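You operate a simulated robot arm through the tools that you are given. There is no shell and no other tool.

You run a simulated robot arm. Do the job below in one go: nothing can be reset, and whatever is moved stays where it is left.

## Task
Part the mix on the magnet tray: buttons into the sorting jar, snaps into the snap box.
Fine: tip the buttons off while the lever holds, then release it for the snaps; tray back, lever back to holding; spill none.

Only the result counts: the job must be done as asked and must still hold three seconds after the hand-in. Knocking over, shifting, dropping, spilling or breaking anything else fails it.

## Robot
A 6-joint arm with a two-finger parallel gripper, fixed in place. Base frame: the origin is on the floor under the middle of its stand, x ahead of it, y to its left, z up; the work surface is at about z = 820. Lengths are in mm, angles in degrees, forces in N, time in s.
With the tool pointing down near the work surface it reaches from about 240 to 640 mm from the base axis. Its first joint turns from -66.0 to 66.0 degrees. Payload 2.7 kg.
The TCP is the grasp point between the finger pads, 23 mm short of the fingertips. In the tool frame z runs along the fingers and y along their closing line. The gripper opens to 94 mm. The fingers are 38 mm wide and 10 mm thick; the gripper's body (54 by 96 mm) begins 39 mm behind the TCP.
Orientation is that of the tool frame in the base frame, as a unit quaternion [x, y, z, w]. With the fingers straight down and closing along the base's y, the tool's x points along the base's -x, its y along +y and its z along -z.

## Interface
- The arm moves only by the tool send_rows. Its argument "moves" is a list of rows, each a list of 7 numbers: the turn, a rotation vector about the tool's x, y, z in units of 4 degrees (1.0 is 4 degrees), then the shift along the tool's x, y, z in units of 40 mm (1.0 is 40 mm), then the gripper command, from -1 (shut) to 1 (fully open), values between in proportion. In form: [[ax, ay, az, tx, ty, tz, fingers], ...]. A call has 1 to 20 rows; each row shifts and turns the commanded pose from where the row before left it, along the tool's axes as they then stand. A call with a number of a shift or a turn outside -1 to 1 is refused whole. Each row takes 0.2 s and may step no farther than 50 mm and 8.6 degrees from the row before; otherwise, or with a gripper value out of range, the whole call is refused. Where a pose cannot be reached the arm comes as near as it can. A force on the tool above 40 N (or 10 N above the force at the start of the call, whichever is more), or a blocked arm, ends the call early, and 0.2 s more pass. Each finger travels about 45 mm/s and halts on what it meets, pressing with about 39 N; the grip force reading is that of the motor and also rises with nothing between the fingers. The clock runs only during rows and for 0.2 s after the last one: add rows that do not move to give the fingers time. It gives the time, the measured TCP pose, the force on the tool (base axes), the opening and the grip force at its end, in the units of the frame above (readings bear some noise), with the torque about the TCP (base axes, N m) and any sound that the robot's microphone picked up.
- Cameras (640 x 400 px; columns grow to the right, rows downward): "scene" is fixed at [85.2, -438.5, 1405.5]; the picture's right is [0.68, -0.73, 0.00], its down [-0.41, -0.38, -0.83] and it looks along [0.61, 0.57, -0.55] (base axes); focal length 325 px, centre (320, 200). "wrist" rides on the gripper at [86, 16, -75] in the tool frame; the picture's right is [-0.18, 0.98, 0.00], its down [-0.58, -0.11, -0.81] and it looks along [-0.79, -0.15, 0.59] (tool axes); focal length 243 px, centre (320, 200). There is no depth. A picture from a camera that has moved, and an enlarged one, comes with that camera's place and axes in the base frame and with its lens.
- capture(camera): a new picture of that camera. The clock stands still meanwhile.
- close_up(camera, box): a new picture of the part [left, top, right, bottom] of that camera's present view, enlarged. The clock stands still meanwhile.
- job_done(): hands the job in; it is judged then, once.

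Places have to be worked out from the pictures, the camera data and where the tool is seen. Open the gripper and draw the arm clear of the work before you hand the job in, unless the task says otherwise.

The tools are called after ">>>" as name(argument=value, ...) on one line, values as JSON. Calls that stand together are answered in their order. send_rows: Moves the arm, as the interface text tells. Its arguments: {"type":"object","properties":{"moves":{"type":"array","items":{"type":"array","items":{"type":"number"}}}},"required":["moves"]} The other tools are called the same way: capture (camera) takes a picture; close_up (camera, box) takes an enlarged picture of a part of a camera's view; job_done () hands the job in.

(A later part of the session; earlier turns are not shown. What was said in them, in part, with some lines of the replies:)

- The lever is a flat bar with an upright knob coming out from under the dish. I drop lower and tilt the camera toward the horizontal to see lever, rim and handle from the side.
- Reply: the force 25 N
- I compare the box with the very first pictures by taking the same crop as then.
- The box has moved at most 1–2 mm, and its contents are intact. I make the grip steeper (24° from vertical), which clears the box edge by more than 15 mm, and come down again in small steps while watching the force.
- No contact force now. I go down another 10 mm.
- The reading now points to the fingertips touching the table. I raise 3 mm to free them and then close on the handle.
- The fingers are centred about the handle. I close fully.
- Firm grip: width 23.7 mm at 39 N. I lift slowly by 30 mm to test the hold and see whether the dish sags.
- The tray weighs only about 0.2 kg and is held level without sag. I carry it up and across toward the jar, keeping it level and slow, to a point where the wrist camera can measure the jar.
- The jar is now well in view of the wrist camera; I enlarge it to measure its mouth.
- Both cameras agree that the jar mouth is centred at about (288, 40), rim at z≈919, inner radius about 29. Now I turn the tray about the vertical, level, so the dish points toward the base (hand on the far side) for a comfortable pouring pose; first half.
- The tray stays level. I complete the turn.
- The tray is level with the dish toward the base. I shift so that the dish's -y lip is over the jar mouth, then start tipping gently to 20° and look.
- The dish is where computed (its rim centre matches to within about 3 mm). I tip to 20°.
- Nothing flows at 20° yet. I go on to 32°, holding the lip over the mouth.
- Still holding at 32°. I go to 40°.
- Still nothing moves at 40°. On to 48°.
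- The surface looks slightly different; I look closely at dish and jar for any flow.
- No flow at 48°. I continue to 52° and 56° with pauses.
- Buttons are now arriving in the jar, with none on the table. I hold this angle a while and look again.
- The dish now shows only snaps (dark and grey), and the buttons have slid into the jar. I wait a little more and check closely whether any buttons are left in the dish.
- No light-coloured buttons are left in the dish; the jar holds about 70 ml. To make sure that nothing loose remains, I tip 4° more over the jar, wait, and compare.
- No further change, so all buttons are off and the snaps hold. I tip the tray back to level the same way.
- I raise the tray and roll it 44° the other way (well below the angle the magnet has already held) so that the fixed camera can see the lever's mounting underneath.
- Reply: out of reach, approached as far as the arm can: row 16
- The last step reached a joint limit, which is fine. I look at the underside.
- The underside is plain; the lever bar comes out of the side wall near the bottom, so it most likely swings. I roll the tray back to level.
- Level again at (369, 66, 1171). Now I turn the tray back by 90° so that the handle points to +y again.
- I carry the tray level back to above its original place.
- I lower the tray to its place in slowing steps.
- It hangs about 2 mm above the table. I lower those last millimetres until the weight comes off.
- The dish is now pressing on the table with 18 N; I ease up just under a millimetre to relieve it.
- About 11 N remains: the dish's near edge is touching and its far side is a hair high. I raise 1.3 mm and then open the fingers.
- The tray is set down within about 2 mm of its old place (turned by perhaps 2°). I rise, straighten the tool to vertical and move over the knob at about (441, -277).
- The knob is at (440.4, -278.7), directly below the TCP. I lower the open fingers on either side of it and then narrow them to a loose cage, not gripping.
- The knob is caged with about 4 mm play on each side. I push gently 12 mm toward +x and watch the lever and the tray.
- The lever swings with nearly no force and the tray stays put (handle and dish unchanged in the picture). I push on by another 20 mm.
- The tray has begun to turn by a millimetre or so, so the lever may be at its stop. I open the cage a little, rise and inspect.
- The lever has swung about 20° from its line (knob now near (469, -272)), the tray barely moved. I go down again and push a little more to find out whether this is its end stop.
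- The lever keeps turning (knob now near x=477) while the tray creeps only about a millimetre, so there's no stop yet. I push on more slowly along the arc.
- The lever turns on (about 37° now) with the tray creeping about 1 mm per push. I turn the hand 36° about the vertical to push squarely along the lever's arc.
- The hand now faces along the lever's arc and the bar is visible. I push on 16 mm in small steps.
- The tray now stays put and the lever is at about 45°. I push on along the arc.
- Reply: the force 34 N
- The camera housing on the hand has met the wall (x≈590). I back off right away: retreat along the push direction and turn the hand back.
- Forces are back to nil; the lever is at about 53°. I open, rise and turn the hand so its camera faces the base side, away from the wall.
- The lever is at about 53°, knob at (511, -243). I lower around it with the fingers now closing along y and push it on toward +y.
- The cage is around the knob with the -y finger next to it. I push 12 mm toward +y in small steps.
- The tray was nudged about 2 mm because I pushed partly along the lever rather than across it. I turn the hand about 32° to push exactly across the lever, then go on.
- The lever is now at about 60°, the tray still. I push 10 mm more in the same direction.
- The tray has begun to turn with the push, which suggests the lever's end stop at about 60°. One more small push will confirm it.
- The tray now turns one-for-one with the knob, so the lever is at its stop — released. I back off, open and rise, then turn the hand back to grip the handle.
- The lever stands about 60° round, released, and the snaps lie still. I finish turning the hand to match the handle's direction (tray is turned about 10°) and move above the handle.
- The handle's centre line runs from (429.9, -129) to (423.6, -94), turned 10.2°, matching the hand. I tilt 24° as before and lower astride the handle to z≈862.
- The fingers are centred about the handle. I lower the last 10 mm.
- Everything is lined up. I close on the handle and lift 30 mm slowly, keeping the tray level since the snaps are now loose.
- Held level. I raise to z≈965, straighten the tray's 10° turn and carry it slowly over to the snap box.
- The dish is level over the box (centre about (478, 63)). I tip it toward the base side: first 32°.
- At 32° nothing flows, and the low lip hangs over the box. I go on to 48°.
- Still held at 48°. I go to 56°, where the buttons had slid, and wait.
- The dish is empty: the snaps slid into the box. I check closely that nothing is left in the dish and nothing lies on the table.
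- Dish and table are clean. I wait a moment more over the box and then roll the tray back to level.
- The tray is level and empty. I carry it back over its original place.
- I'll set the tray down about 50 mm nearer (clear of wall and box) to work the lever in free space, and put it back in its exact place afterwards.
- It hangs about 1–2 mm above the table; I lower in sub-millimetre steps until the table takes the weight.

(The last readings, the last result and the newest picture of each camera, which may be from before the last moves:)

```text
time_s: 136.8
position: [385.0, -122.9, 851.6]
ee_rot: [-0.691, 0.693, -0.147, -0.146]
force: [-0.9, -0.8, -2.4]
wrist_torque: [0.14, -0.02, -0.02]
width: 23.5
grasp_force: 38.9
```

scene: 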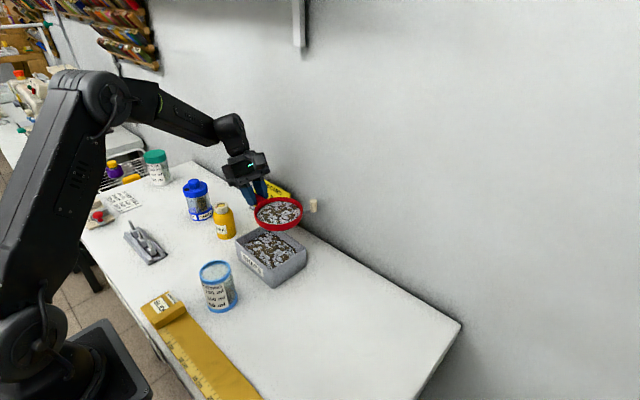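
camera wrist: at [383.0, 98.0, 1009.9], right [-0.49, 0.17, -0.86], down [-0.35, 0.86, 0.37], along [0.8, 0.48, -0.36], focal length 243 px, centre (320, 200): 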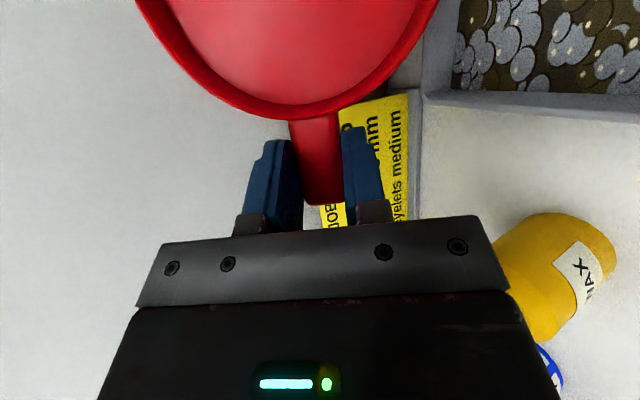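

Still hanging; one more small step.

>>> send_rows(moves=[[0, 0, 0, -0.008, 0, 0.018, -1], [0, 0, 0, 0, 0, 0, -1], [0, 0, 0, 0, 0, 0, -1]])

```text
time_s: 137.6
position: [385.6, -122.1, 851.2]
ee_rot: [-0.691, 0.692, -0.147, -0.147]
force: [1.0, -0.6, -1.4]
wrist_torque: [0.17, 0.02, -0.02]
width: 23.6
grasp_force: 38.9
```

>>> send_rows(moves=[[0, 0, 0, -0.008, 0, 0.018, -1], [0, 0, 0, 0, 0, 0, -1], [0, 0, 0, 0, 0, 0, -1]])

```text
time_s: 138.4
position: [385.6, -123.0, 851.5]
ee_rot: [-0.69, 0.693, -0.148, -0.148]
force: [-4.2, 1.6, 12.9]
wrist_torque: [-0.35, 0.12, -0.14]
width: 23.5
grasp_force: 38.8
```

Now it touches (13 N). I ease back half a millimetre and open the fingers.

>>> send_rows(moves=[[0, 0, 0, 0.006, 0, -0.013, -1], [0, 0, 0, 0, 0, 0, -1], [0, 0, 0, 0, 0, 0, -0.45], [0, 0, 0, 0, 0, 0, -0.4], [0, 0, 0, 0, 0, 0, -0.3], [0, 0, 0, 0, 0, 0, 0], [0, 0, 0, 0, 0, 0, 0.2], [0, 0, 0, 0, 0, 0, 0.2]])

>>> close_up(camera="scene", box=[260, 250, 420, 370])

```text
time_s: 140.2
position: [386.2, -122.6, 851.2]
ee_rot: [-0.691, 0.693, -0.147, -0.147]
force: [-0.3, -0.7, -1.4]
wrist_torque: [0.01, 0.01, 0.01]
width: 56.4
grasp_force: 0.1
```

```text
3.33 times, centred on (340, 310) of scene
camera zoom: at [85.2, -438.5, 1405.5], right [0.68, -0.73, 0.0], down [-0.41, -0.38, -0.83], along [0.61, 0.57, -0.55], focal length 1085 px, centre (253, -167)
```

zoom: 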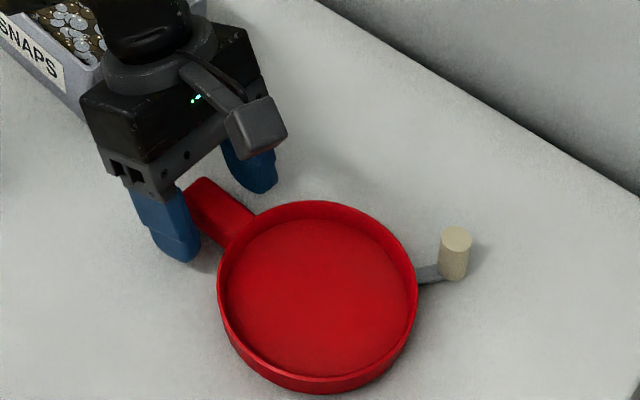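

The tray rests free with the lever at about 57°. I rise, straighten and turn the hand, and go over the knob at about (459, -254).

>>> send_rows(moves=[[0, 0, 0, 0.322, 0, -0.723, 0.2], [0, 0, 0, 0.322, 0, -0.723, 0.2], [0, 0, 0, 0.322, 0, -0.723, 0.2], [0, -1, 0, 0, 0, 0, 0.2], [0, -1, 0, 0, 0, 0, 0.2], [0, -1, 0, 0, 0, 0, 0.2], [0, -1, 0, 0, 0, 0, 0.2], [0, -1, 0, 0, 0, 0, 0.2], [0, -1, 0, 0, 0, 0, 0.2], [0, 0, -1, 0, 0, 0, 0.2], [0, 0, -1, 0, 0, 0, 0.2], [0, 0, -1, 0, 0, 0, 0.2], [0, 0, -1, 0, 0, 0, 0.2], [0, 0, -1, 0, 0, 0, 0.2], [0, 0, -1, 0, 0, 0, 0.2], [0, 0, 0, 0, 0, 0, 0.2]])

>>> send_rows(moves=[[0, 0, -1, 0, 0, 0, 0.2], [0, 0, -1, 0, 0, 0, 0.2], [0, 0, -1, 0, 0, 0, 0.2], [0, 0, -1, 0, 0, 0, 0.2], [0, 0, -1, 0, 0, 0, 0.2], [0, 0, -1, 0, 0, 0, 0.2], [0, 0, 0, 0.888, 0.305, 0, 0.2], [0, 0, 0, 0.888, 0.305, 0, 0.2], [0, 0, 0, 0.888, 0.305, 0, 0.2], [0, 0, 0, 0.888, 0.305, 0, 0.2], [0, 0, 0, 0, 0, 0, 0.2]])

>>> capture(camera="wrist")

>>> capture(camera="scene")

```text
time_s: 143.6
position: [385.8, -123.2, 947.9]
ee_rot: [0.838, -0.546, 0.0, 0.0]
force: [0.1, 0.3, -0.3]
wrist_torque: [-0.01, 0.04, 0.04]
width: 56.1
grasp_force: 0.1
```

```text
time_s: 146.0
position: [457.1, -255.1, 946.8]
ee_rot: [0.933, -0.36, 0.0, 0.0]
force: [-0.7, -0.2, 0.4]
wrist_torque: [0.0, 0.01, 0.01]
width: 56.5
grasp_force: 0.1
```

```text
taken
camera wrist: at [511.5, -324.5, 1020.2], right [-0.8, -0.6, 0.0], down [-0.36, 0.47, 0.81], along [-0.49, 0.64, -0.59], focal length 243 px, centre (320, 200)
```

wrist: 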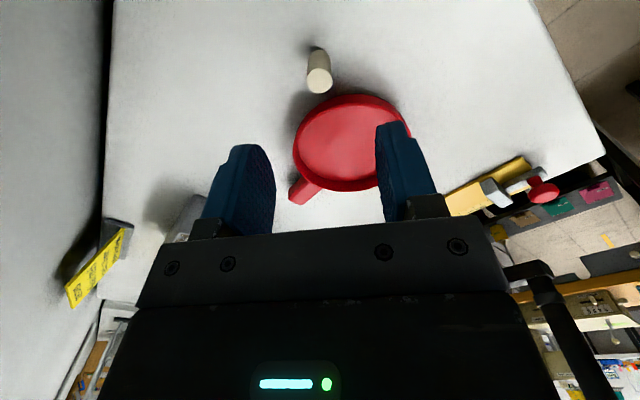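

```text
taken
```

scene: 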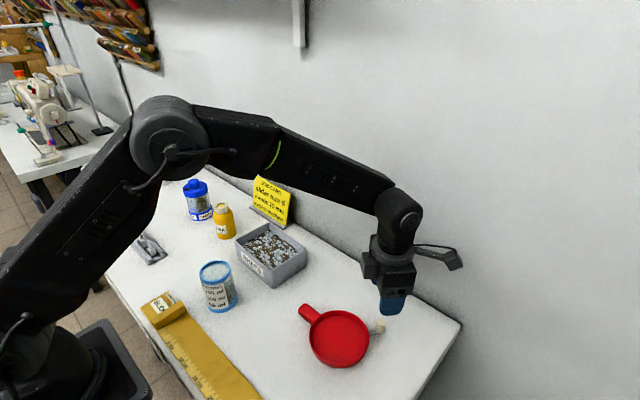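

The knob is right below the TCP. I lower around it and close to a loose cage.

>>> send_rows(moves=[[0, 0, 0, 0, 0, 0.8, 0.2], [0, 0, 0, 0, 0, 0.8, 0.2], [0, 0, 0, 0, 0, 0.5, 0.2], [0, 0, 0, 0, 0, 0.22, 0.2], [0, 0, 0, 0, 0, 0, -0.2], [0, 0, 0, 0, 0, 0, -0.45], [0, 0, 0, 0, 0, 0, -0.45]])

>>> close_up(camera="wrist", box=[230, 100, 450, 230])

>>> close_up(camera="scene", box=[260, 250, 420, 370])

```text
time_s: 147.6
position: [457.7, -254.6, 852.9]
ee_rot: [0.933, -0.36, 0.0, 0.0]
force: [-0.8, -0.1, 0.8]
wrist_torque: [0.01, 0.0, -0.03]
width: 25.8
grasp_force: 0.0
```

```text
2.91 times, centred on (340, 165) of wrist
camera zoom: at [511.4, -324.5, 927.1], right [-0.8, -0.6, 0.0], down [-0.36, 0.47, 0.81], along [-0.49, 0.64, -0.59], focal length 706 px, centre (262, 302)
```

zoom: 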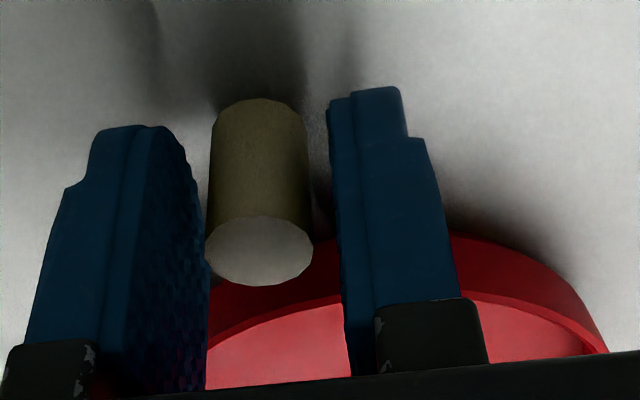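

```text
3.33 times, centred on (340, 310) of scene
camera zoom: at [85.2, -438.5, 1405.5], right [0.68, -0.73, 0.0], down [-0.41, -0.38, -0.83], along [0.61, 0.57, -0.55], focal length 1085 px, centre (253, -167)
```

zoom: 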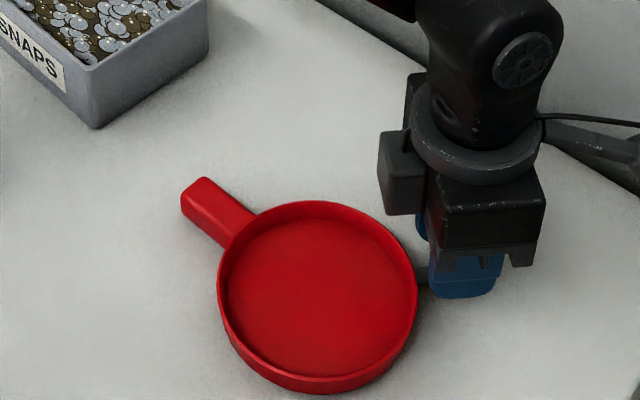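

The knob is caged; the tray's reference in the picture: dish left edge at 217, handle corner at (181, 205). I align the hand across the lever, then push it back along its arc, turning the hand as it goes.

>>> send_rows(moves=[[0, 0, -1, 0, 0, 0, -0.45], [0, 0, -1, 0, 0, 0, -0.45], [0, 0, -0.3, 0, 0, 0, -0.45], [0, 0, 0.5, 0, 0.075, 0, -0.45], [0, 0, 0.5, 0, 0.075, 0, -0.45], [0, 0, 0.5, 0, 0.075, 0, -0.45], [0, 0, 0.5, 0, 0.075, 0, -0.45], [0, 0, 0.5, 0, 0.075, 0, -0.45], [0, 0, 0, 0, 0, 0, -0.45]])

>>> close_up(camera="wrist", box=[230, 100, 450, 230])

>>> close_up(camera="scene", box=[260, 250, 420, 370])

```text
time_s: 149.6
position: [447.6, -267.3, 852.6]
ee_rot: [0.93, -0.367, 0.0, 0.0]
force: [0.2, -0.1, 0.2]
wrist_torque: [-0.01, 0.02, 0.02]
width: 25.9
grasp_force: 0.0
```

```text
2.91 times, centred on (340, 165) of wrist
camera zoom: at [500.9, -337.6, 927.3], right [-0.81, -0.59, 0.0], down [-0.35, 0.48, 0.81], along [-0.48, 0.65, -0.59], focal length 706 px, centre (262, 302)
```

zoom: 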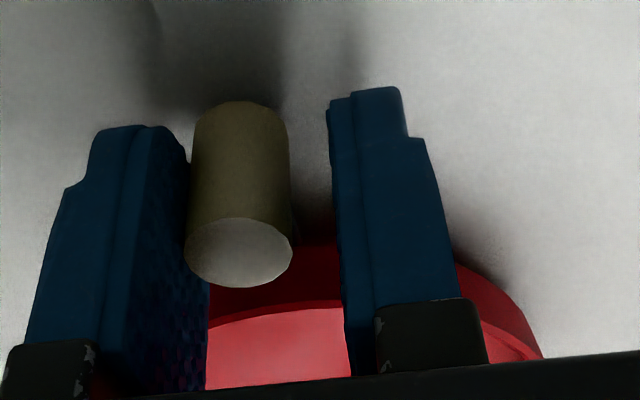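

```text
3.33 times, centred on (340, 310) of scene
camera zoom: at [85.2, -438.5, 1405.5], right [0.68, -0.73, 0.0], down [-0.41, -0.38, -0.83], along [0.61, 0.57, -0.55], focal length 1085 px, centre (253, -167)
```

zoom: 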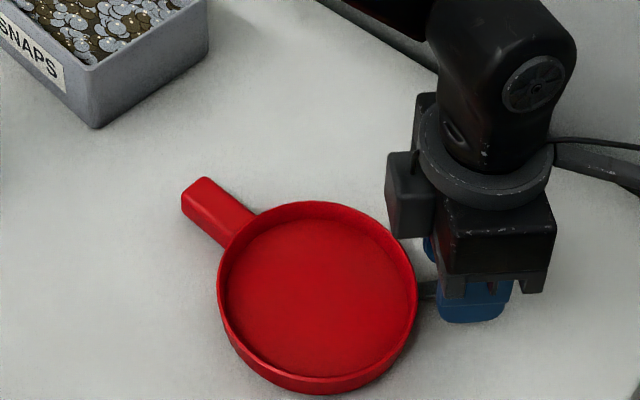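

The lever moves back (about 48° now) and the tray stays exactly where it was. I continue along the arc.

>>> send_rows(moves=[[0, 0, 0.5, 0, 0.075, 0, -0.45], [0, 0, 0.5, 0, 0.075, 0, -0.45], [0, 0, 0.5, 0, 0.075, 0, -0.45], [0, 0, 0.5, 0, 0.075, 0, -0.45], [0, 0, 0.5, 0, 0.075, 0, -0.45], [0, 0, 0.5, 0, 0.075, 0, -0.45], [0, 0, 0.5, 0, 0.075, 0, -0.45], [0, 0, 0.5, 0, 0.075, 0, -0.45], [0, 0, 0.5, 0, 0.075, 0, -0.45], [0, 0, 0, 0, 0, 0, -0.45]])

>>> close_up(camera="wrist", box=[230, 100, 450, 230])

>>> close_up(camera="scene", box=[260, 250, 420, 370])

```text
time_s: 151.8
position: [427.5, -282.3, 853.8]
ee_rot: [0.862, -0.507, 0.0, 0.0]
force: [1.0, -0.7, -0.5]
wrist_torque: [0.0, 0.03, -0.01]
width: 25.9
grasp_force: 0.2
```

```text
2.91 times, centred on (340, 165) of wrist
camera zoom: at [456.0, -366.7, 927.4], right [-0.95, -0.31, 0.0], down [-0.19, 0.56, 0.81], along [-0.25, 0.77, -0.59], focal length 706 px, centre (262, 302)
```

zoom: 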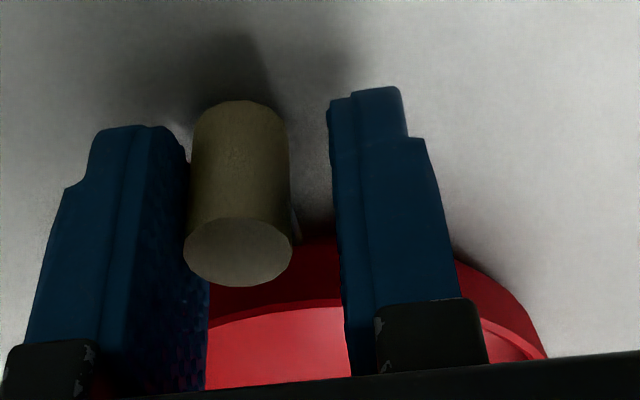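

```text
3.33 times, centred on (340, 310) of scene
camera zoom: at [85.2, -438.5, 1405.5], right [0.68, -0.73, 0.0], down [-0.41, -0.38, -0.83], along [0.61, 0.57, -0.55], focal length 1085 px, centre (253, -167)
```

zoom: 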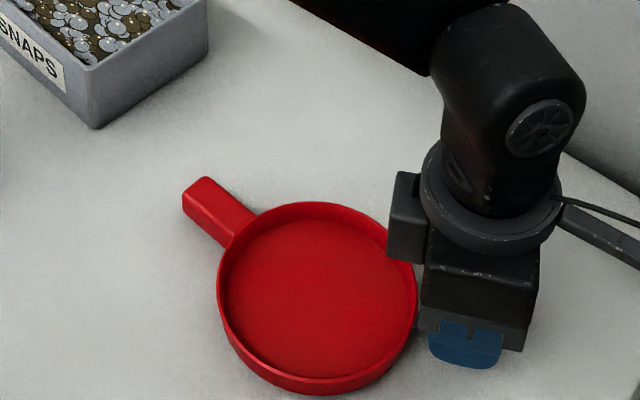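

Following the arc keeps the tray still. The lever is at about 30°; I continue.

>>> send_rows(moves=[[0, 0, 0.5, 0, 0.075, 0, -0.45], [0, 0, 0.5, 0, 0.075, 0, -0.45], [0, 0, 0.5, 0, 0.075, 0, -0.45], [0, 0, 0.5, 0, 0.075, 0, -0.45], [0, 0, 0.5, 0, 0.075, 0, -0.45], [0, 0, 0.5, 0, 0.075, 0, -0.45], [0, 0, 0.5, 0, 0.075, 0, -0.45], [0, 0, 0.5, 0, 0.075, 0, -0.45], [0, 0, 0.5, 0, 0.075, 0, -0.45], [0, 0, 0.5, 0, 0.075, 0, -0.45], [0, 0, 0, 0, 0, 0, -0.45]])

>>> close_up(camera="wrist", box=[230, 100, 450, 230])

>>> close_up(camera="scene", box=[260, 250, 420, 370])

```text
time_s: 154.2
position: [399.4, -293.7, 853.4]
ee_rot: [0.76, -0.65, 0.0, 0.0]
force: [0.7, -0.2, 0.6]
wrist_torque: [-0.01, -0.01, -0.02]
width: 25.7
grasp_force: 0.0
```

```text
2.91 times, centred on (340, 165) of wrist
camera zoom: at [397.9, -381.8, 927.2], right [-1.0, 0.03, 0.0], down [0.02, 0.59, 0.81], along [0.02, 0.81, -0.59], focal length 706 px, centre (262, 302)
```

zoom: 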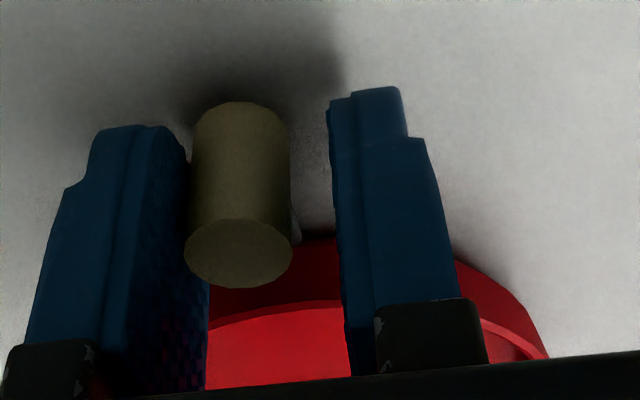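

```text
3.33 times, centred on (340, 310) of scene
camera zoom: at [85.2, -438.5, 1405.5], right [0.68, -0.73, 0.0], down [-0.41, -0.38, -0.83], along [0.61, 0.57, -0.55], focal length 1085 px, centre (253, -167)
```

zoom: 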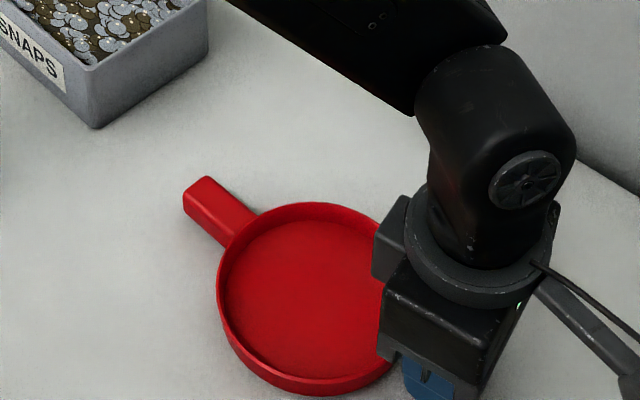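

About 12° to go. I take four more small steps and look.

>>> send_rows(moves=[[0, 0, 0.5, 0, 0.075, 0, -0.45], [0, 0, 0.5, 0, 0.075, 0, -0.45], [0, 0, 0.5, 0, 0.075, 0, -0.45], [0, 0, 0.5, 0, 0.075, 0, -0.45], [0, 0, 0, 0, 0, 0, -0.45]])

>>> close_up(camera="wrist", box=[230, 100, 450, 230])

>>> close_up(camera="scene", box=[260, 250, 420, 370])

```text
time_s: 155.4
position: [388.1, -294.8, 852.5]
ee_rot: [0.713, -0.701, 0.0, 0.001]
force: [-0.1, 0.6, -0.7]
wrist_torque: [-0.04, -0.02, -0.01]
width: 25.9
grasp_force: 0.1
```

```text
2.91 times, centred on (340, 165) of wrist
camera zoom: at [373.8, -381.4, 927.2], right [-0.99, 0.17, 0.0], down [0.1, 0.58, 0.81], along [0.14, 0.79, -0.59], focal length 706 px, centre (262, 302)
```

zoom: 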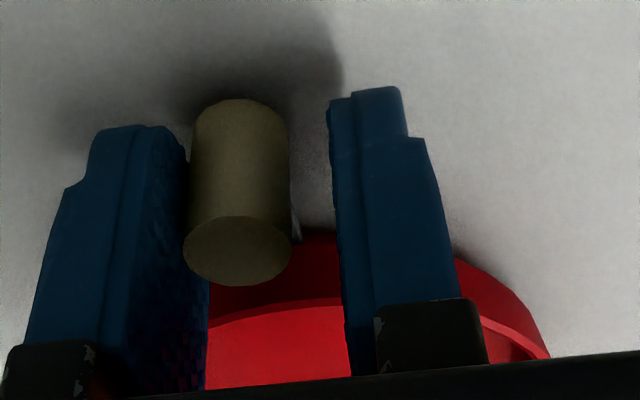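

```text
3.33 times, centred on (340, 310) of scene
camera zoom: at [85.2, -438.5, 1405.5], right [0.68, -0.73, 0.0], down [-0.41, -0.38, -0.83], along [0.61, 0.57, -0.55], focal length 1085 px, centre (253, -167)
```

zoom: 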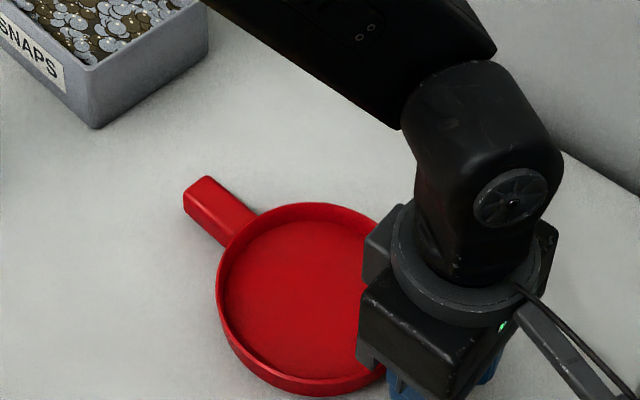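

The knob is within about 4° of the handle's line. Two more small steps.

>>> send_rows(moves=[[0, 0, 0.35, 0, 0.05, 0, -0.45], [0, 0, 0.35, 0, 0.05, 0, -0.45], [0, 0, 0.35, 0, 0.05, 0, -0.45], [0, 0, 0, 0, 0, 0, -0.45]])

>>> close_up(camera="scene", box=[260, 250, 420, 370])

```text
time_s: 156.4
position: [382.3, -295.1, 853.9]
ee_rot: [-0.687, 0.726, 0.0, 0.0]
force: [0.4, -1.1, -0.4]
wrist_torque: [-0.01, 0.02, 0.0]
width: 25.8
grasp_force: 0.1
```

```text
3.33 times, centred on (340, 310) of scene
camera zoom: at [85.2, -438.5, 1405.5], right [0.68, -0.73, 0.0], down [-0.41, -0.38, -0.83], along [0.61, 0.57, -0.55], focal length 1085 px, centre (253, -167)
```

zoom: 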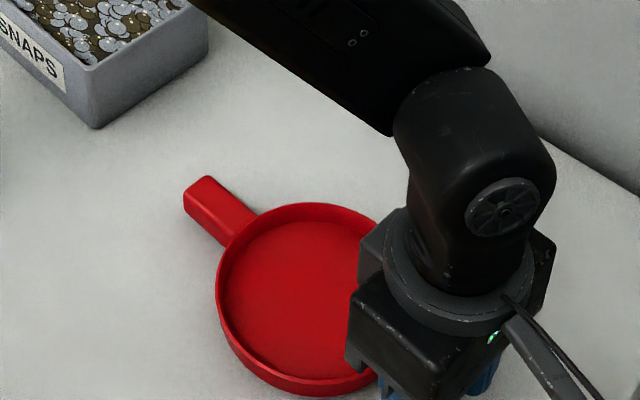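

The lever should be nearly in line now. One further small push, watching the handle for the first sign of the end stop.

>>> send_rows(moves=[[0, 0, 0.25, 0, 0.05, 0, -0.45], [0, 0, 0.25, 0, 0.05, 0, -0.45], [0, 0, 0, 0, 0, 0, -0.45]])

>>> close_up(camera="scene", box=[260, 250, 420, 370])

>>> close_up(camera="wrist", box=[230, 100, 450, 230])

```text
time_s: 157.2
position: [377.4, -295.7, 854.4]
ee_rot: [-0.674, 0.739, 0.0, 0.0]
force: [0.4, 0.1, -0.1]
wrist_torque: [0.03, 0.0, 0.0]
width: 25.9
grasp_force: 0.1
```

```text
3.33 times, centred on (340, 310) of scene
camera zoom: at [85.2, -438.5, 1405.5], right [0.68, -0.73, 0.0], down [-0.41, -0.38, -0.83], along [0.61, 0.57, -0.55], focal length 1085 px, centre (253, -167)
```

zoom: 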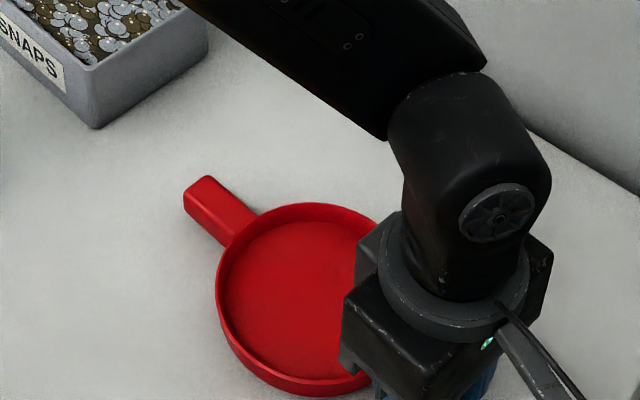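

```text
2.91 times, centred on (340, 165) of wrist
camera zoom: at [354.4, -379.3, 927.5], right [-0.96, 0.27, 0.0], down [0.16, 0.57, 0.81], along [0.22, 0.78, -0.59], focal length 706 px, centre (262, 302)
```

zoom: 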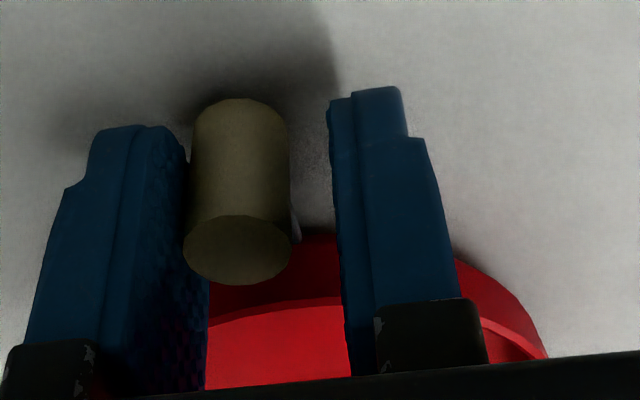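

The knob now looks in line with the handle. I open, rise and check the lever's alignment from above.

>>> send_rows(moves=[[0, 0, 0, 0, -0.06, 0, -0.3], [0, 0, 0, 0, 0, 0, 0.1], [0, 0, 0, 0, 0, 0, 0.2], [0, 0, 0, 0, 0, -0.5, 0.2], [0, 0, 0, 0, 0, -0.9, 0.2], [0, 0, 0, 0, 0, -0.9, 0.2], [0, 0, 0, 0, 0, -0.9, 0.2], [0, 0, 0, 0, 0, 0, 0.2]])

>>> capture(camera="wrist")

>>> close_up(camera="scene", box=[260, 250, 420, 370])

```text
time_s: 159.0
position: [380.9, -293.6, 981.6]
ee_rot: [-0.674, 0.739, 0.0, 0.0]
force: [0.1, 0.3, 0.1]
wrist_torque: [-0.03, -0.02, 0.02]
width: 56.3
grasp_force: 0.0
```

```text
taken
camera wrist: at [356.3, -378.7, 1055.0], right [-0.96, 0.27, 0.0], down [0.16, 0.57, 0.81], along [0.22, 0.78, -0.59], focal length 243 px, centre (320, 200)
```

wrist: 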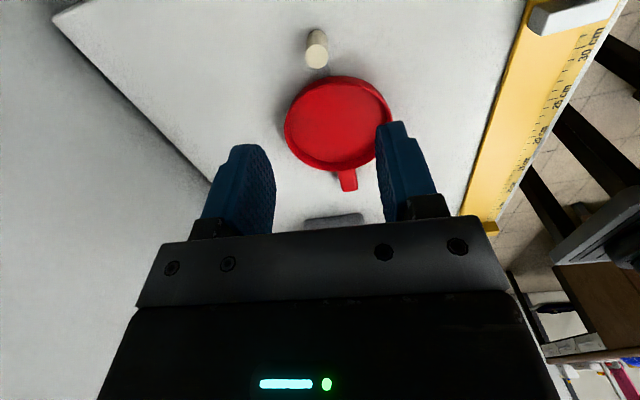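

```text
3.33 times, centred on (340, 310) of scene
camera zoom: at [85.2, -438.5, 1405.5], right [0.68, -0.73, 0.0], down [-0.41, -0.38, -0.83], along [0.61, 0.57, -0.55], focal length 1085 px, centre (253, -167)
```

zoom: 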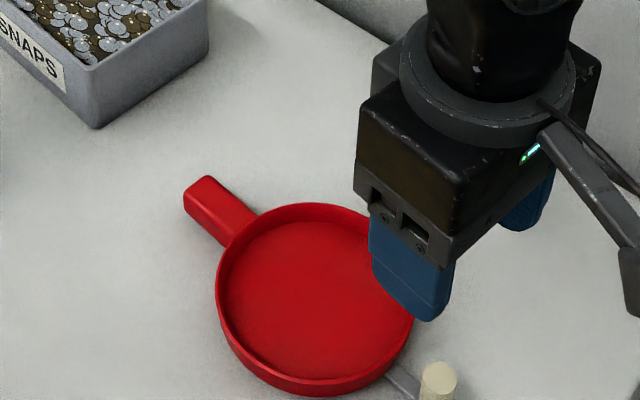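

>>> close_up(camera="wrist", box=[260, 20, 420, 200])

>>> close_up(camera="scene", box=[280, 290, 440, 400])

```text
2.22 times, centred on (340, 110) of wrist
camera zoom: at [356.3, -378.7, 1055.0], right [-0.96, 0.27, 0.0], down [0.16, 0.57, 0.81], along [0.22, 0.78, -0.59], focal length 539 px, centre (276, 400)
```

zoom: 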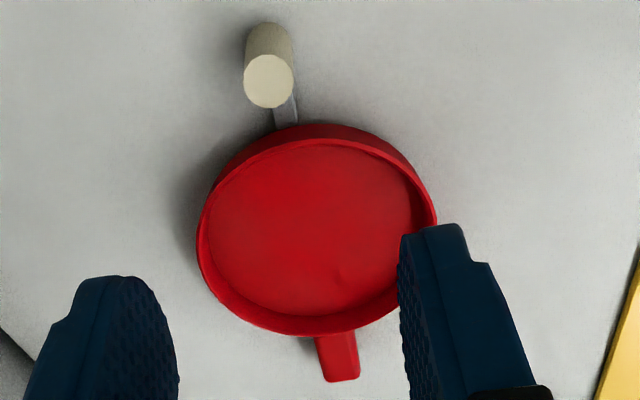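

```text
3.64 times, centred on (360, 345) of scene
camera zoom: at [85.2, -438.5, 1405.5], right [0.68, -0.73, 0.0], down [-0.41, -0.38, -0.83], along [0.61, 0.57, -0.55], focal length 1183 px, centre (174, -327)
```

zoom: 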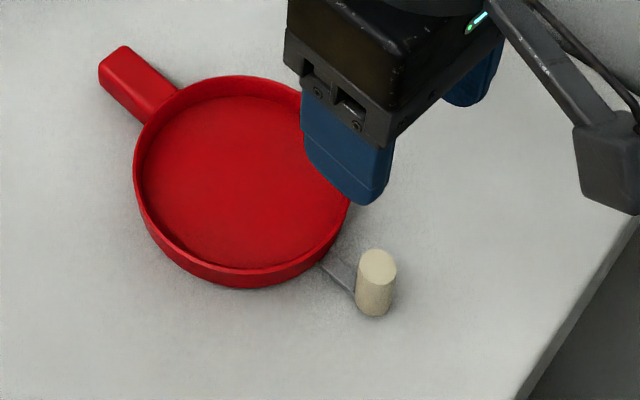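

Measured from above, the lever is back to within about 2° of the handle's line (as it was at the start), and the tray has turned about 2–3° with the last push, which points to the holding stop. I confirm with one more gentle push to see that the tray, not the lever, moves.

>>> send_rows(moves=[[0, 0, 0, 0, 0, 0.9, 0.2], [0, 0, 0, 0, 0, 0.9, 0.2], [0, 0, 0, 0, 0, 0.9, 0.2], [0, 0, 0, 0, 0, 0.5, 0.2], [0, 0, 0, 0, 0, 0, -0.2], [0, 0, 0, 0, 0, 0, -0.45], [0, 0, 0, 0, 0, 0, -0.45], [0, 0, 0, 0, 0.05, 0, -0.45], [0, 0, 0, 0, 0.05, 0, -0.45], [0, 0, 0, 0, 0.05, 0, -0.45], [0, 0, 0, 0, 0.05, 0, -0.45], [0, 0, 0, 0, 0, 0, -0.45]])

>>> close_up(camera="scene", box=[260, 250, 420, 370])

>>> close_up(camera="wrist", box=[230, 100, 450, 230])

```text
time_s: 161.6
position: [372.0, -294.7, 853.7]
ee_rot: [-0.674, 0.738, 0.0, 0.001]
force: [0.1, 0.5, -0.5]
wrist_torque: [0.02, -0.04, 0.0]
width: 26.0
grasp_force: 0.3
```

```text
3.33 times, centred on (340, 310) of scene
camera zoom: at [85.2, -438.5, 1405.5], right [0.68, -0.73, 0.0], down [-0.41, -0.38, -0.83], along [0.61, 0.57, -0.55], focal length 1085 px, centre (253, -167)
```

zoom: 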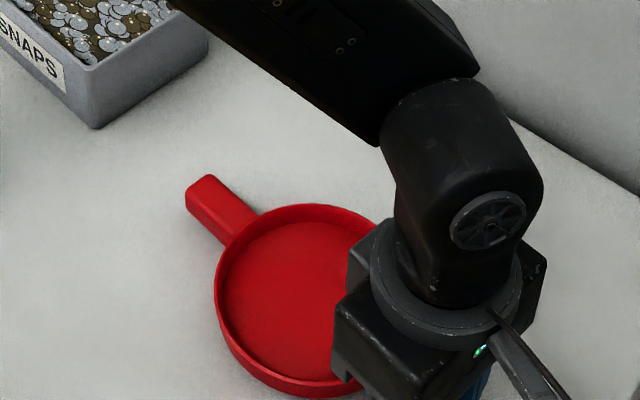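

```text
2.91 times, centred on (340, 165) of wrist
camera zoom: at [348.9, -378.8, 927.3], right [-0.96, 0.27, 0.0], down [0.16, 0.57, 0.81], along [0.22, 0.78, -0.59], focal length 706 px, centre (262, 302)
```

zoom: 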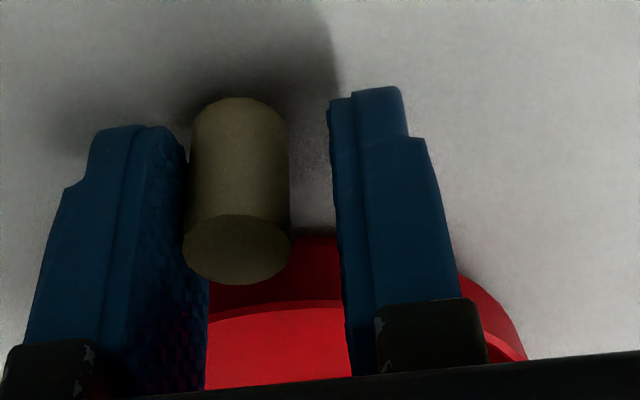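

Knob, dish and handle moved together as one rigid body, so the lever is at its holding stop. I back off, rise and go over the handle to grip it again.

>>> send_rows(moves=[[0, 0, 0, 0, -0.06, 0, -0.3], [0, 0, 0, 0, 0, 0, 0.1], [0, 0, 0, 0, 0, 0, 0.2], [0, 0, 0, 0, 0, -0.5, 0.2], [0, 0, 0, 0, 0, -0.9, 0.2], [0, 0, 0, 0, 0, -0.9, 0.2], [0, 0, 0, -0.86, 0, 0, 0.2], [0, 0, 0, -0.86, 0, 0, 0.2], [0, 0, 0, -0.86, 0, 0, 0.2], [0, 0, 0, -0.86, 0, 0, 0.2], [0, 0, 0, -0.86, 0, 0, 0.2], [0, 0, 0, 0, 0, 0, 0.2]])

>>> capture(camera="wrist")

>>> close_up(camera="scene", box=[280, 290, 440, 400])

```text
time_s: 164.2
position: [390.6, -122.1, 945.5]
ee_rot: [-0.674, 0.739, -0.001, 0.0]
force: [-0.1, 0.3, -0.3]
wrist_torque: [0.01, 0.01, 0.01]
width: 56.5
grasp_force: 0.0
```

```text
taken
camera wrist: at [366.7, -206.4, 1018.9], right [-0.96, 0.27, 0.0], down [0.16, 0.57, 0.81], along [0.22, 0.78, -0.59], focal length 243 px, centre (320, 200)
```

wrist: 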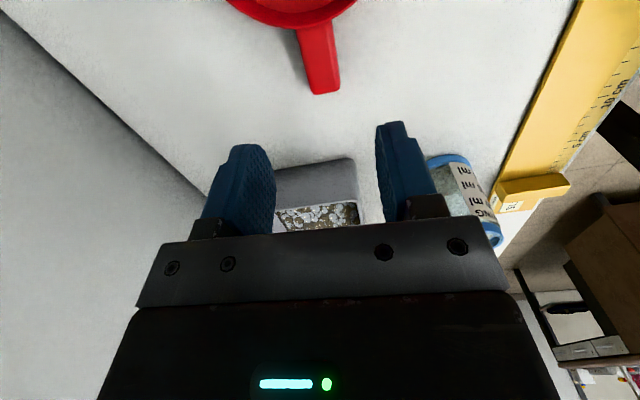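

```text
3.64 times, centred on (360, 345) of scene
camera zoom: at [85.2, -438.4, 1405.5], right [0.68, -0.73, 0.0], down [-0.41, -0.38, -0.83], along [0.61, 0.57, -0.55], focal length 1183 px, centre (174, -327)
```

zoom: 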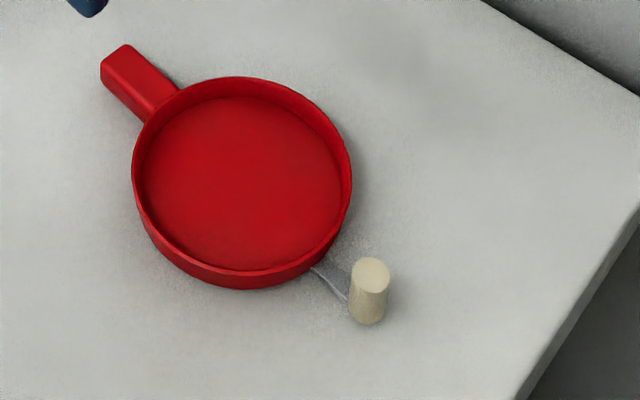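

>>> close_up(camera="wrist", box=[230, 0, 390, 110])

```text
3.64 times, centred on (310, 55) of wrist
camera zoom: at [366.7, -206.4, 1018.9], right [-0.96, 0.27, 0.0], down [0.16, 0.57, 0.81], along [0.22, 0.78, -0.59], focal length 882 px, centre (356, 727)
```

zoom: 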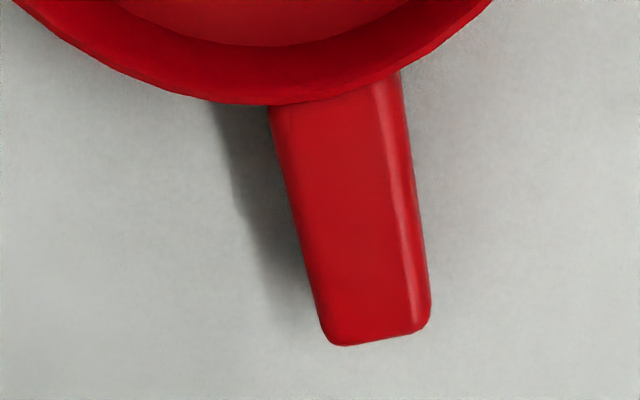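

The handle runs at 5.2° to the y axis with its grip point at about (389, -124). I tilt and lower onto it as before.

>>> send_rows(moves=[[0, 1, 0, 0, 0, 0, 0.2], [0, 1, 0, 0, 0, 0, 0.2], [0, 1, 0, 0, 0, 0, 0.2], [0, 1, 0, 0, 0, 0, 0.2], [0, 1, 0, 0, 0, 0, 0.2], [0, 1, 0, 0, 0, 0, 0.2], [0, 0, 0, -0.267, 0.011, 0.643, 0.2], [0, 0, 0, -0.267, 0.011, 0.643, 0.2], [0, 0, 0, -0.267, 0.011, 0.643, 0.2], [0, 0, 0, 0, 0, 0, 0.2], [0, 0, 0, -0.052, 0, 0.115, 0.2], [0, 0, 0, -0.05, 0, 0.11, 0.2], [0, 0, 0, 0, 0, 0, 0]])

>>> capture(camera="wrist")

>>> close_up(camera="scene", box=[230, 210, 390, 370])

```text
time_s: 167.0
position: [388.3, -125.6, 851.3]
ee_rot: [-0.66, 0.722, -0.141, -0.153]
force: [0.1, -0.6, -0.3]
wrist_torque: [-0.03, 0.0, 0.01]
width: 46.9
grasp_force: 0.1
```

```text
taken
camera wrist: at [369.0, -172.0, 954.2], right [-0.96, 0.26, -0.08], down [0.19, 0.85, 0.5], along [0.19, 0.47, -0.86], focal length 243 px, centre (320, 200)
```

wrist: 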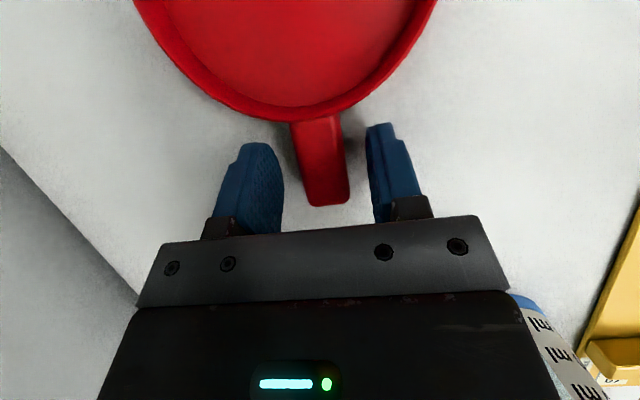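

```text
2.50 times, centred on (310, 290) of scene
camera zoom: at [85.2, -438.5, 1405.5], right [0.68, -0.73, 0.0], down [-0.41, -0.38, -0.83], along [0.61, 0.57, -0.55], focal length 814 px, centre (345, -25)
```

zoom: 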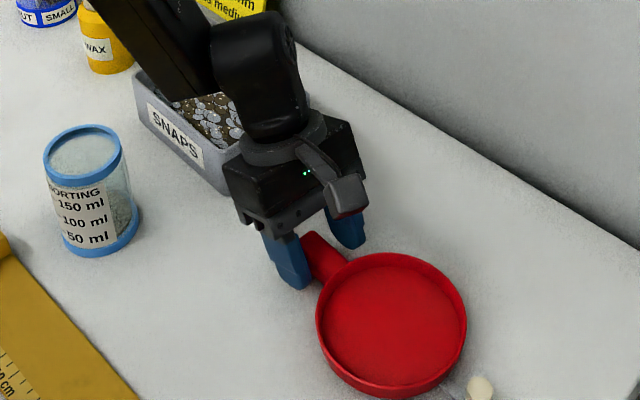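

Fingers are centred. I close, lift 20 mm, straighten the 5° turn and carry the tray to its original place, staying 20 mm up.

>>> send_rows(moves=[[0, 0, 0, 0, 0, 0, -0.4], [0, 0, 0, 0, 0, 0, -0.5], [0, 0, 0, 0, 0, 0, -1], [0, 0, 0, 0, 0, 0, -1], [0, 0, 0, 0, 0, 0, -1], [0, 0, 0, 0.05, 0, -0.114, -1], [0, 0, 0, 0.1, 0, -0.228, -1], [0, 0, 0, 0.054, 0, -0.115, -1], [0, 0, 0, 0, 0, 0, -1], [0.2645, 0, -0.594, 0, 0, 0, -1], [0.2645, 0, -0.594, 0, 0, 0, -1], [0, 0, 0, -0.129, -0.397, -0.058, -1], [0, 0, 0, -0.129, -0.397, -0.058, -1], [0, 0, 0, -0.129, -0.397, -0.058, -1], [0, 0, 0, 0, 0, 0, -1]])

>>> close_up(camera="scene", box=[280, 260, 440, 360])

>>> capture(camera="wrist")

```text
time_s: 170.2
position: [436.2, -108.1, 871.6]
ee_rot: [-0.691, 0.692, -0.147, -0.147]
force: [0.4, -0.1, -2.3]
wrist_torque: [0.13, 0.03, -0.01]
width: 23.6
grasp_force: 39.0
```

```text
4.00 times, centred on (360, 310) of scene
camera zoom: at [85.3, -438.5, 1405.5], right [0.68, -0.73, 0.0], down [-0.41, -0.38, -0.83], along [0.61, 0.57, -0.55], focal length 1302 px, centre (160, -240)
```

zoom: 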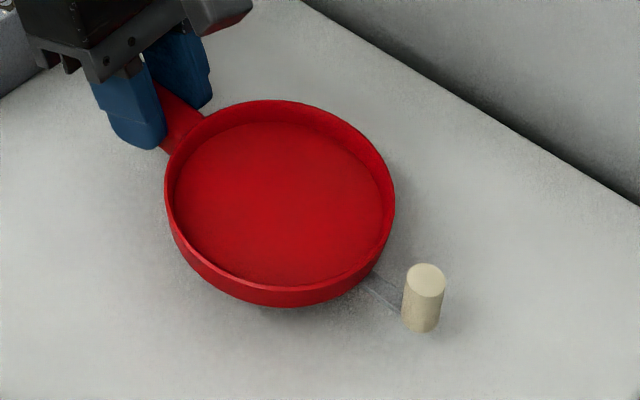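

```text
taken
camera wrist: at [421.1, -156.3, 974.7], right [-0.98, 0.17, -0.07], down [0.11, 0.86, 0.5], along [0.15, 0.48, -0.86], focal length 243 px, centre (320, 200)
```

wrist: 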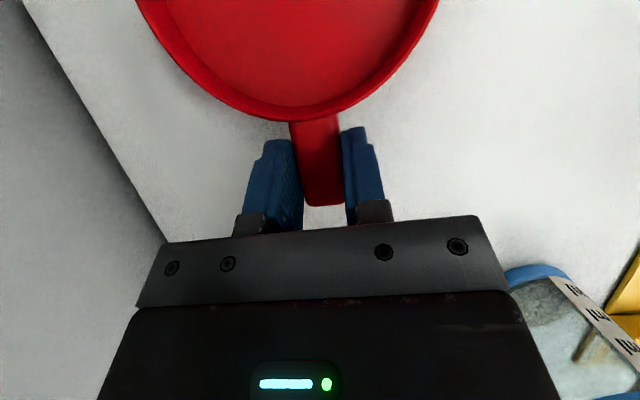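

It's over its place. I lower to just above the table.

>>> send_rows(moves=[[0, 0, 0, -0.09, 0, 0.2, -1], [0, 0, 0, -0.06, 0, 0.135, -1], [0, 0, 0, -0.033, 0, 0.076, -1], [0, 0, 0, 0, 0, 0, -1]])

>>> close_up(camera="scene", box=[280, 260, 440, 360])

```text
time_s: 171.2
position: [435.7, -108.5, 855.1]
ee_rot: [0.692, -0.691, 0.147, 0.147]
force: [0.1, -1.3, -1.0]
wrist_torque: [0.14, 0.01, 0.03]
width: 23.3
grasp_force: 39.1
```

```text
4.00 times, centred on (360, 310) of scene
camera zoom: at [85.3, -438.5, 1405.5], right [0.68, -0.73, 0.0], down [-0.41, -0.38, -0.83], along [0.61, 0.57, -0.55], focal length 1302 px, centre (160, -240)
```

zoom: 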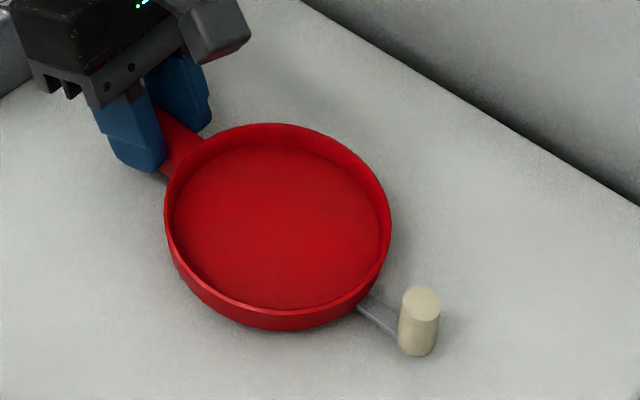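

It matches the first picture within about 1 mm. I correct that millimetre and lower in fine steps until the table takes the weight.

>>> send_rows(moves=[[0, 0, 0, 0.016, -0.018, 0.007, -1], [0, 0, 0, -0.01, 0, 0.023, -1], [0, 0, 0, -0.01, 0, 0.023, -1], [0, 0, 0, 0, 0, 0, -1], [0, 0, 0, 0, 0, 0, -1]])

```text
time_s: 172.4
position: [436.2, -109.0, 852.2]
ee_rot: [0.692, -0.691, 0.147, 0.147]
force: [0.7, 0.2, -2.4]
wrist_torque: [0.12, 0.0, 0.0]
width: 23.6
grasp_force: 38.3
```

Still hanging; another small step.

>>> send_rows(moves=[[0, 0, 0, -0.008, 0, 0.018, -1], [0, 0, 0, 0, 0, 0, -1], [0, 0, 0, 0, 0, 0, -1]])

```text
time_s: 173.2
position: [436.4, -109.8, 851.8]
ee_rot: [0.692, -0.692, 0.147, 0.146]
force: [-0.6, 0.6, 1.8]
wrist_torque: [-0.32, 0.02, -0.11]
width: 23.6
grasp_force: 39.5
```

The table now carries it lightly. I open the fingers gently.

>>> send_rows(moves=[[0, 0, 0, 0, 0, 0, -0.45], [0, 0, 0, 0, 0, 0, -0.4], [0, 0, 0, 0, 0, 0, -0.3], [0, 0, 0, 0, 0, 0, 0], [0, 0, 0, 0, 0, 0, 0.2], [0, 0, 0, 0, 0, 0, 0.2]])

>>> close_up(camera="scene", box=[280, 260, 440, 360])

>>> capture(camera="wrist")

```text
time_s: 174.6
position: [438.4, -108.6, 850.7]
ee_rot: [-0.692, 0.692, -0.147, -0.146]
force: [-0.3, 0.1, -1.6]
wrist_torque: [-0.04, 0.01, 0.0]
width: 56.3
grasp_force: 0.0
```

```text
4.00 times, centred on (360, 310) of scene
camera zoom: at [85.2, -438.5, 1405.5], right [0.68, -0.73, 0.0], down [-0.41, -0.38, -0.83], along [0.61, 0.57, -0.55], focal length 1302 px, centre (160, -240)
```

zoom: 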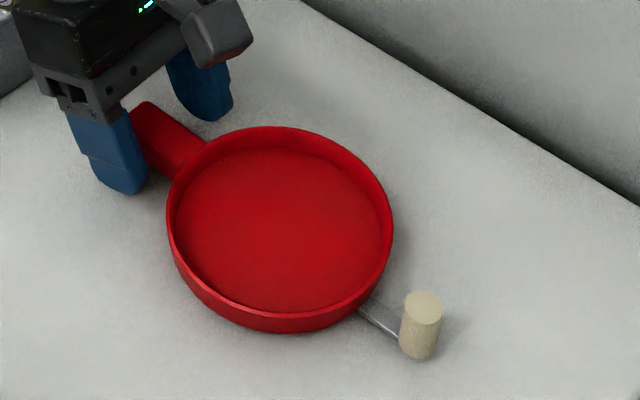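

```text
taken
camera wrist: at [421.4, -157.3, 954.2], right [-0.98, 0.17, -0.07], down [0.11, 0.86, 0.5], along [0.15, 0.48, -0.86], focal length 243 px, centre (320, 200)
```

wrist: 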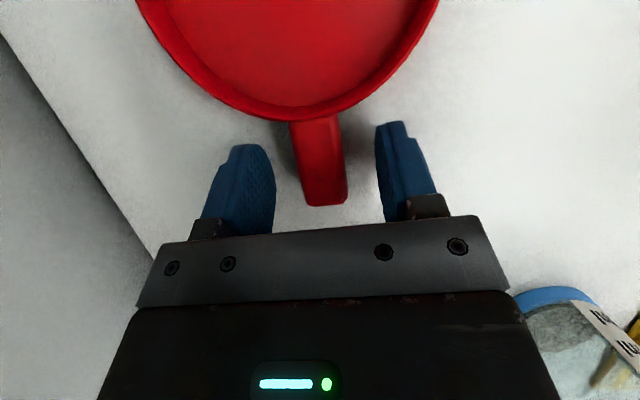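

The tray sits where it was at the start, within 1–2 mm, and the lever is in line. I open fully, rise straight up and draw the arm clear.

>>> send_rows(moves=[[0, 0, 0, 0.2, 0, -0.45, 0.3], [0, 0, 0, 0.407, 0, -0.914, 0.5], [0, 0, 0, 0.407, 0, -0.914, 1], [0, 0, 0, 0.407, 0, -0.914, 1], [0, 0, 0, 0.407, 0, -0.914, 1], [0, 0, 0, 0.407, 0, -0.914, 1], [0, 0, 0, 0.407, 0, -0.914, 1], [0, -1, 0, 0, 0, 0, 1], [0, -1, 0, 0, 0, 0, 1], [0, -1, 0, 0, 0, 0, 1], [0, -1, 0, 0, 0, 0, 1], [0, -1, 0, 0, 0, 0, 1], [0, -1, 0, 0, 0, 0, 1], [0, 0, 0, 0, 0.8, 0, 1], [0, 0, 0, 0, 0.8, 0, 1], [0, 0, 0, 0, 0.8, 0, 1], [0, 0, 0, 0, 0, 0, 1]])

>>> capture(camera="scene")

>>> capture(camera="wrist")

```text
time_s: 178.2
position: [341.4, -111.0, 1111.2]
ee_rot: [0.707, -0.707, 0.0, 0.0]
force: [0.2, -0.7, 0.9]
wrist_torque: [-0.02, 0.03, 0.03]
width: 93.8
grasp_force: 0.1
```

```text
taken
```

scene: 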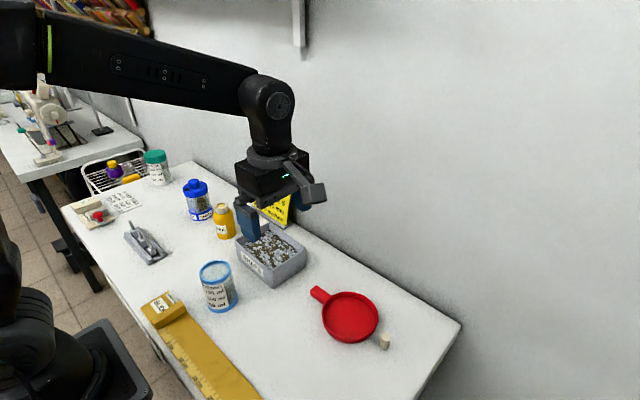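

```text
taken
camera wrist: at [325.5, -196.0, 1183.9], right [-0.98, 0.18, 0.0], down [0.11, 0.58, 0.81], along [0.15, 0.79, -0.59], focal length 243 px, centre (320, 200)
```

wrist: 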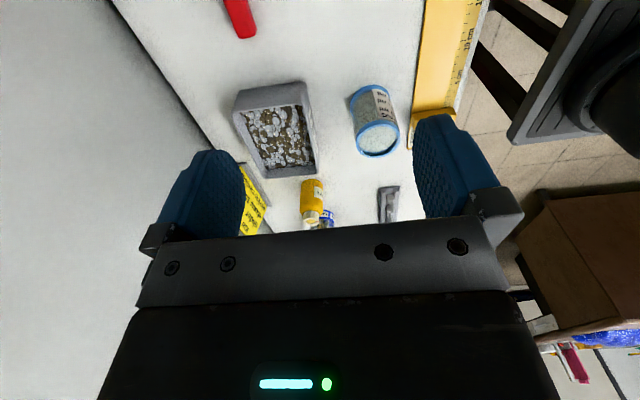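

The arm is clear. I make a last check of tray and lever, jar and box, against the first pictures.

>>> close_up(camera="scene", box=[280, 260, 440, 360])

>>> close_up(camera="scene", box=[170, 160, 330, 320])

>>> close_up(camera="scene", box=[180, 240, 260, 330])

>>> close_up(camera="wrist", box=[220, 60, 420, 190])

```text
4.00 times, centred on (360, 310) of scene
camera zoom: at [85.2, -438.5, 1405.5], right [0.68, -0.73, 0.0], down [-0.41, -0.38, -0.83], along [0.61, 0.57, -0.55], focal length 1302 px, centre (160, -240)
```

zoom: 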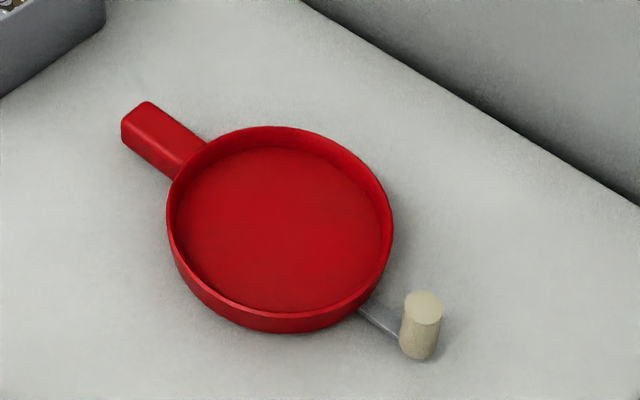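

```text
2.50 times, centred on (250, 240) of scene
camera zoom: at [85.2, -438.5, 1405.5], right [0.68, -0.73, 0.0], down [-0.41, -0.38, -0.83], along [0.61, 0.57, -0.55], focal length 814 px, centre (495, 100)
```

zoom: 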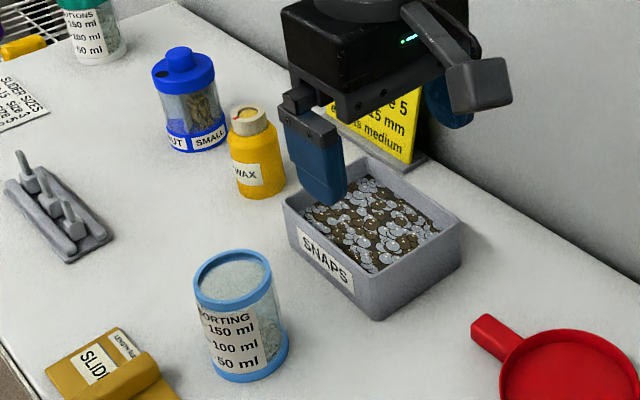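

```text
4.44 times, centred on (220, 285) of scene
camera zoom: at [85.2, -438.5, 1405.5], right [0.68, -0.73, 0.0], down [-0.41, -0.38, -0.83], along [0.61, 0.57, -0.55], focal length 1446 px, centre (764, -178)
```

zoom: 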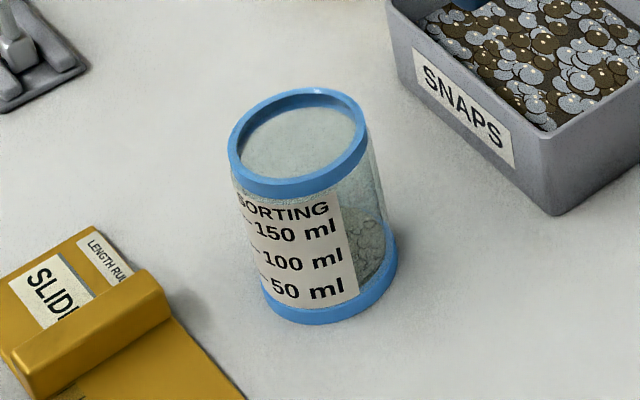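

```text
3.08 times, centred on (320, 125) of wrist
camera zoom: at [325.5, -196.0, 1183.9], right [-0.98, 0.18, 0.0], down [0.11, 0.58, 0.81], along [0.15, 0.79, -0.59], focal length 746 px, centre (320, 431)
```

zoom: 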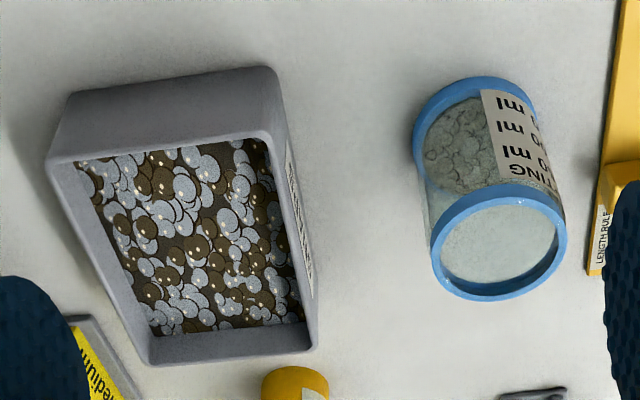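

All checks agree. The buttons are in the sorting jar and the snaps are in the snap box, with nothing on the table. The tray is back within 1–2 mm of its place with the lever in its holding line, and the gripper is open and clear. I hand the job in.

>>> job_done()

```text
The job is handed in.
```

The mix is parted and I've handed the job in; no verdict has come back yet. The buttons are in the sorting jar and the snaps are in the snap box. The last pictures show nothing spilled on the table and no pieces left in the tray.

- **Tray and lever:** the tray is back within 1–2 mm of where it started. The lever is back in its original line with the handle. I pushed it until the tray moved along with it, so I take it to be at its holding stop.
- **Snap box:** on my first approach to the handle, the hand pressed on the box edge and shifted the box by about 1–2 mm. I did not move it back. It did not tip or spill.
- **Wall contact:** while swinging the lever to release, the camera housing on the hand touched the wall. I backed off at once, and the pictures and force readings afterwards showed nothing wrong.

The gripper is open and the arm is clear of the work.
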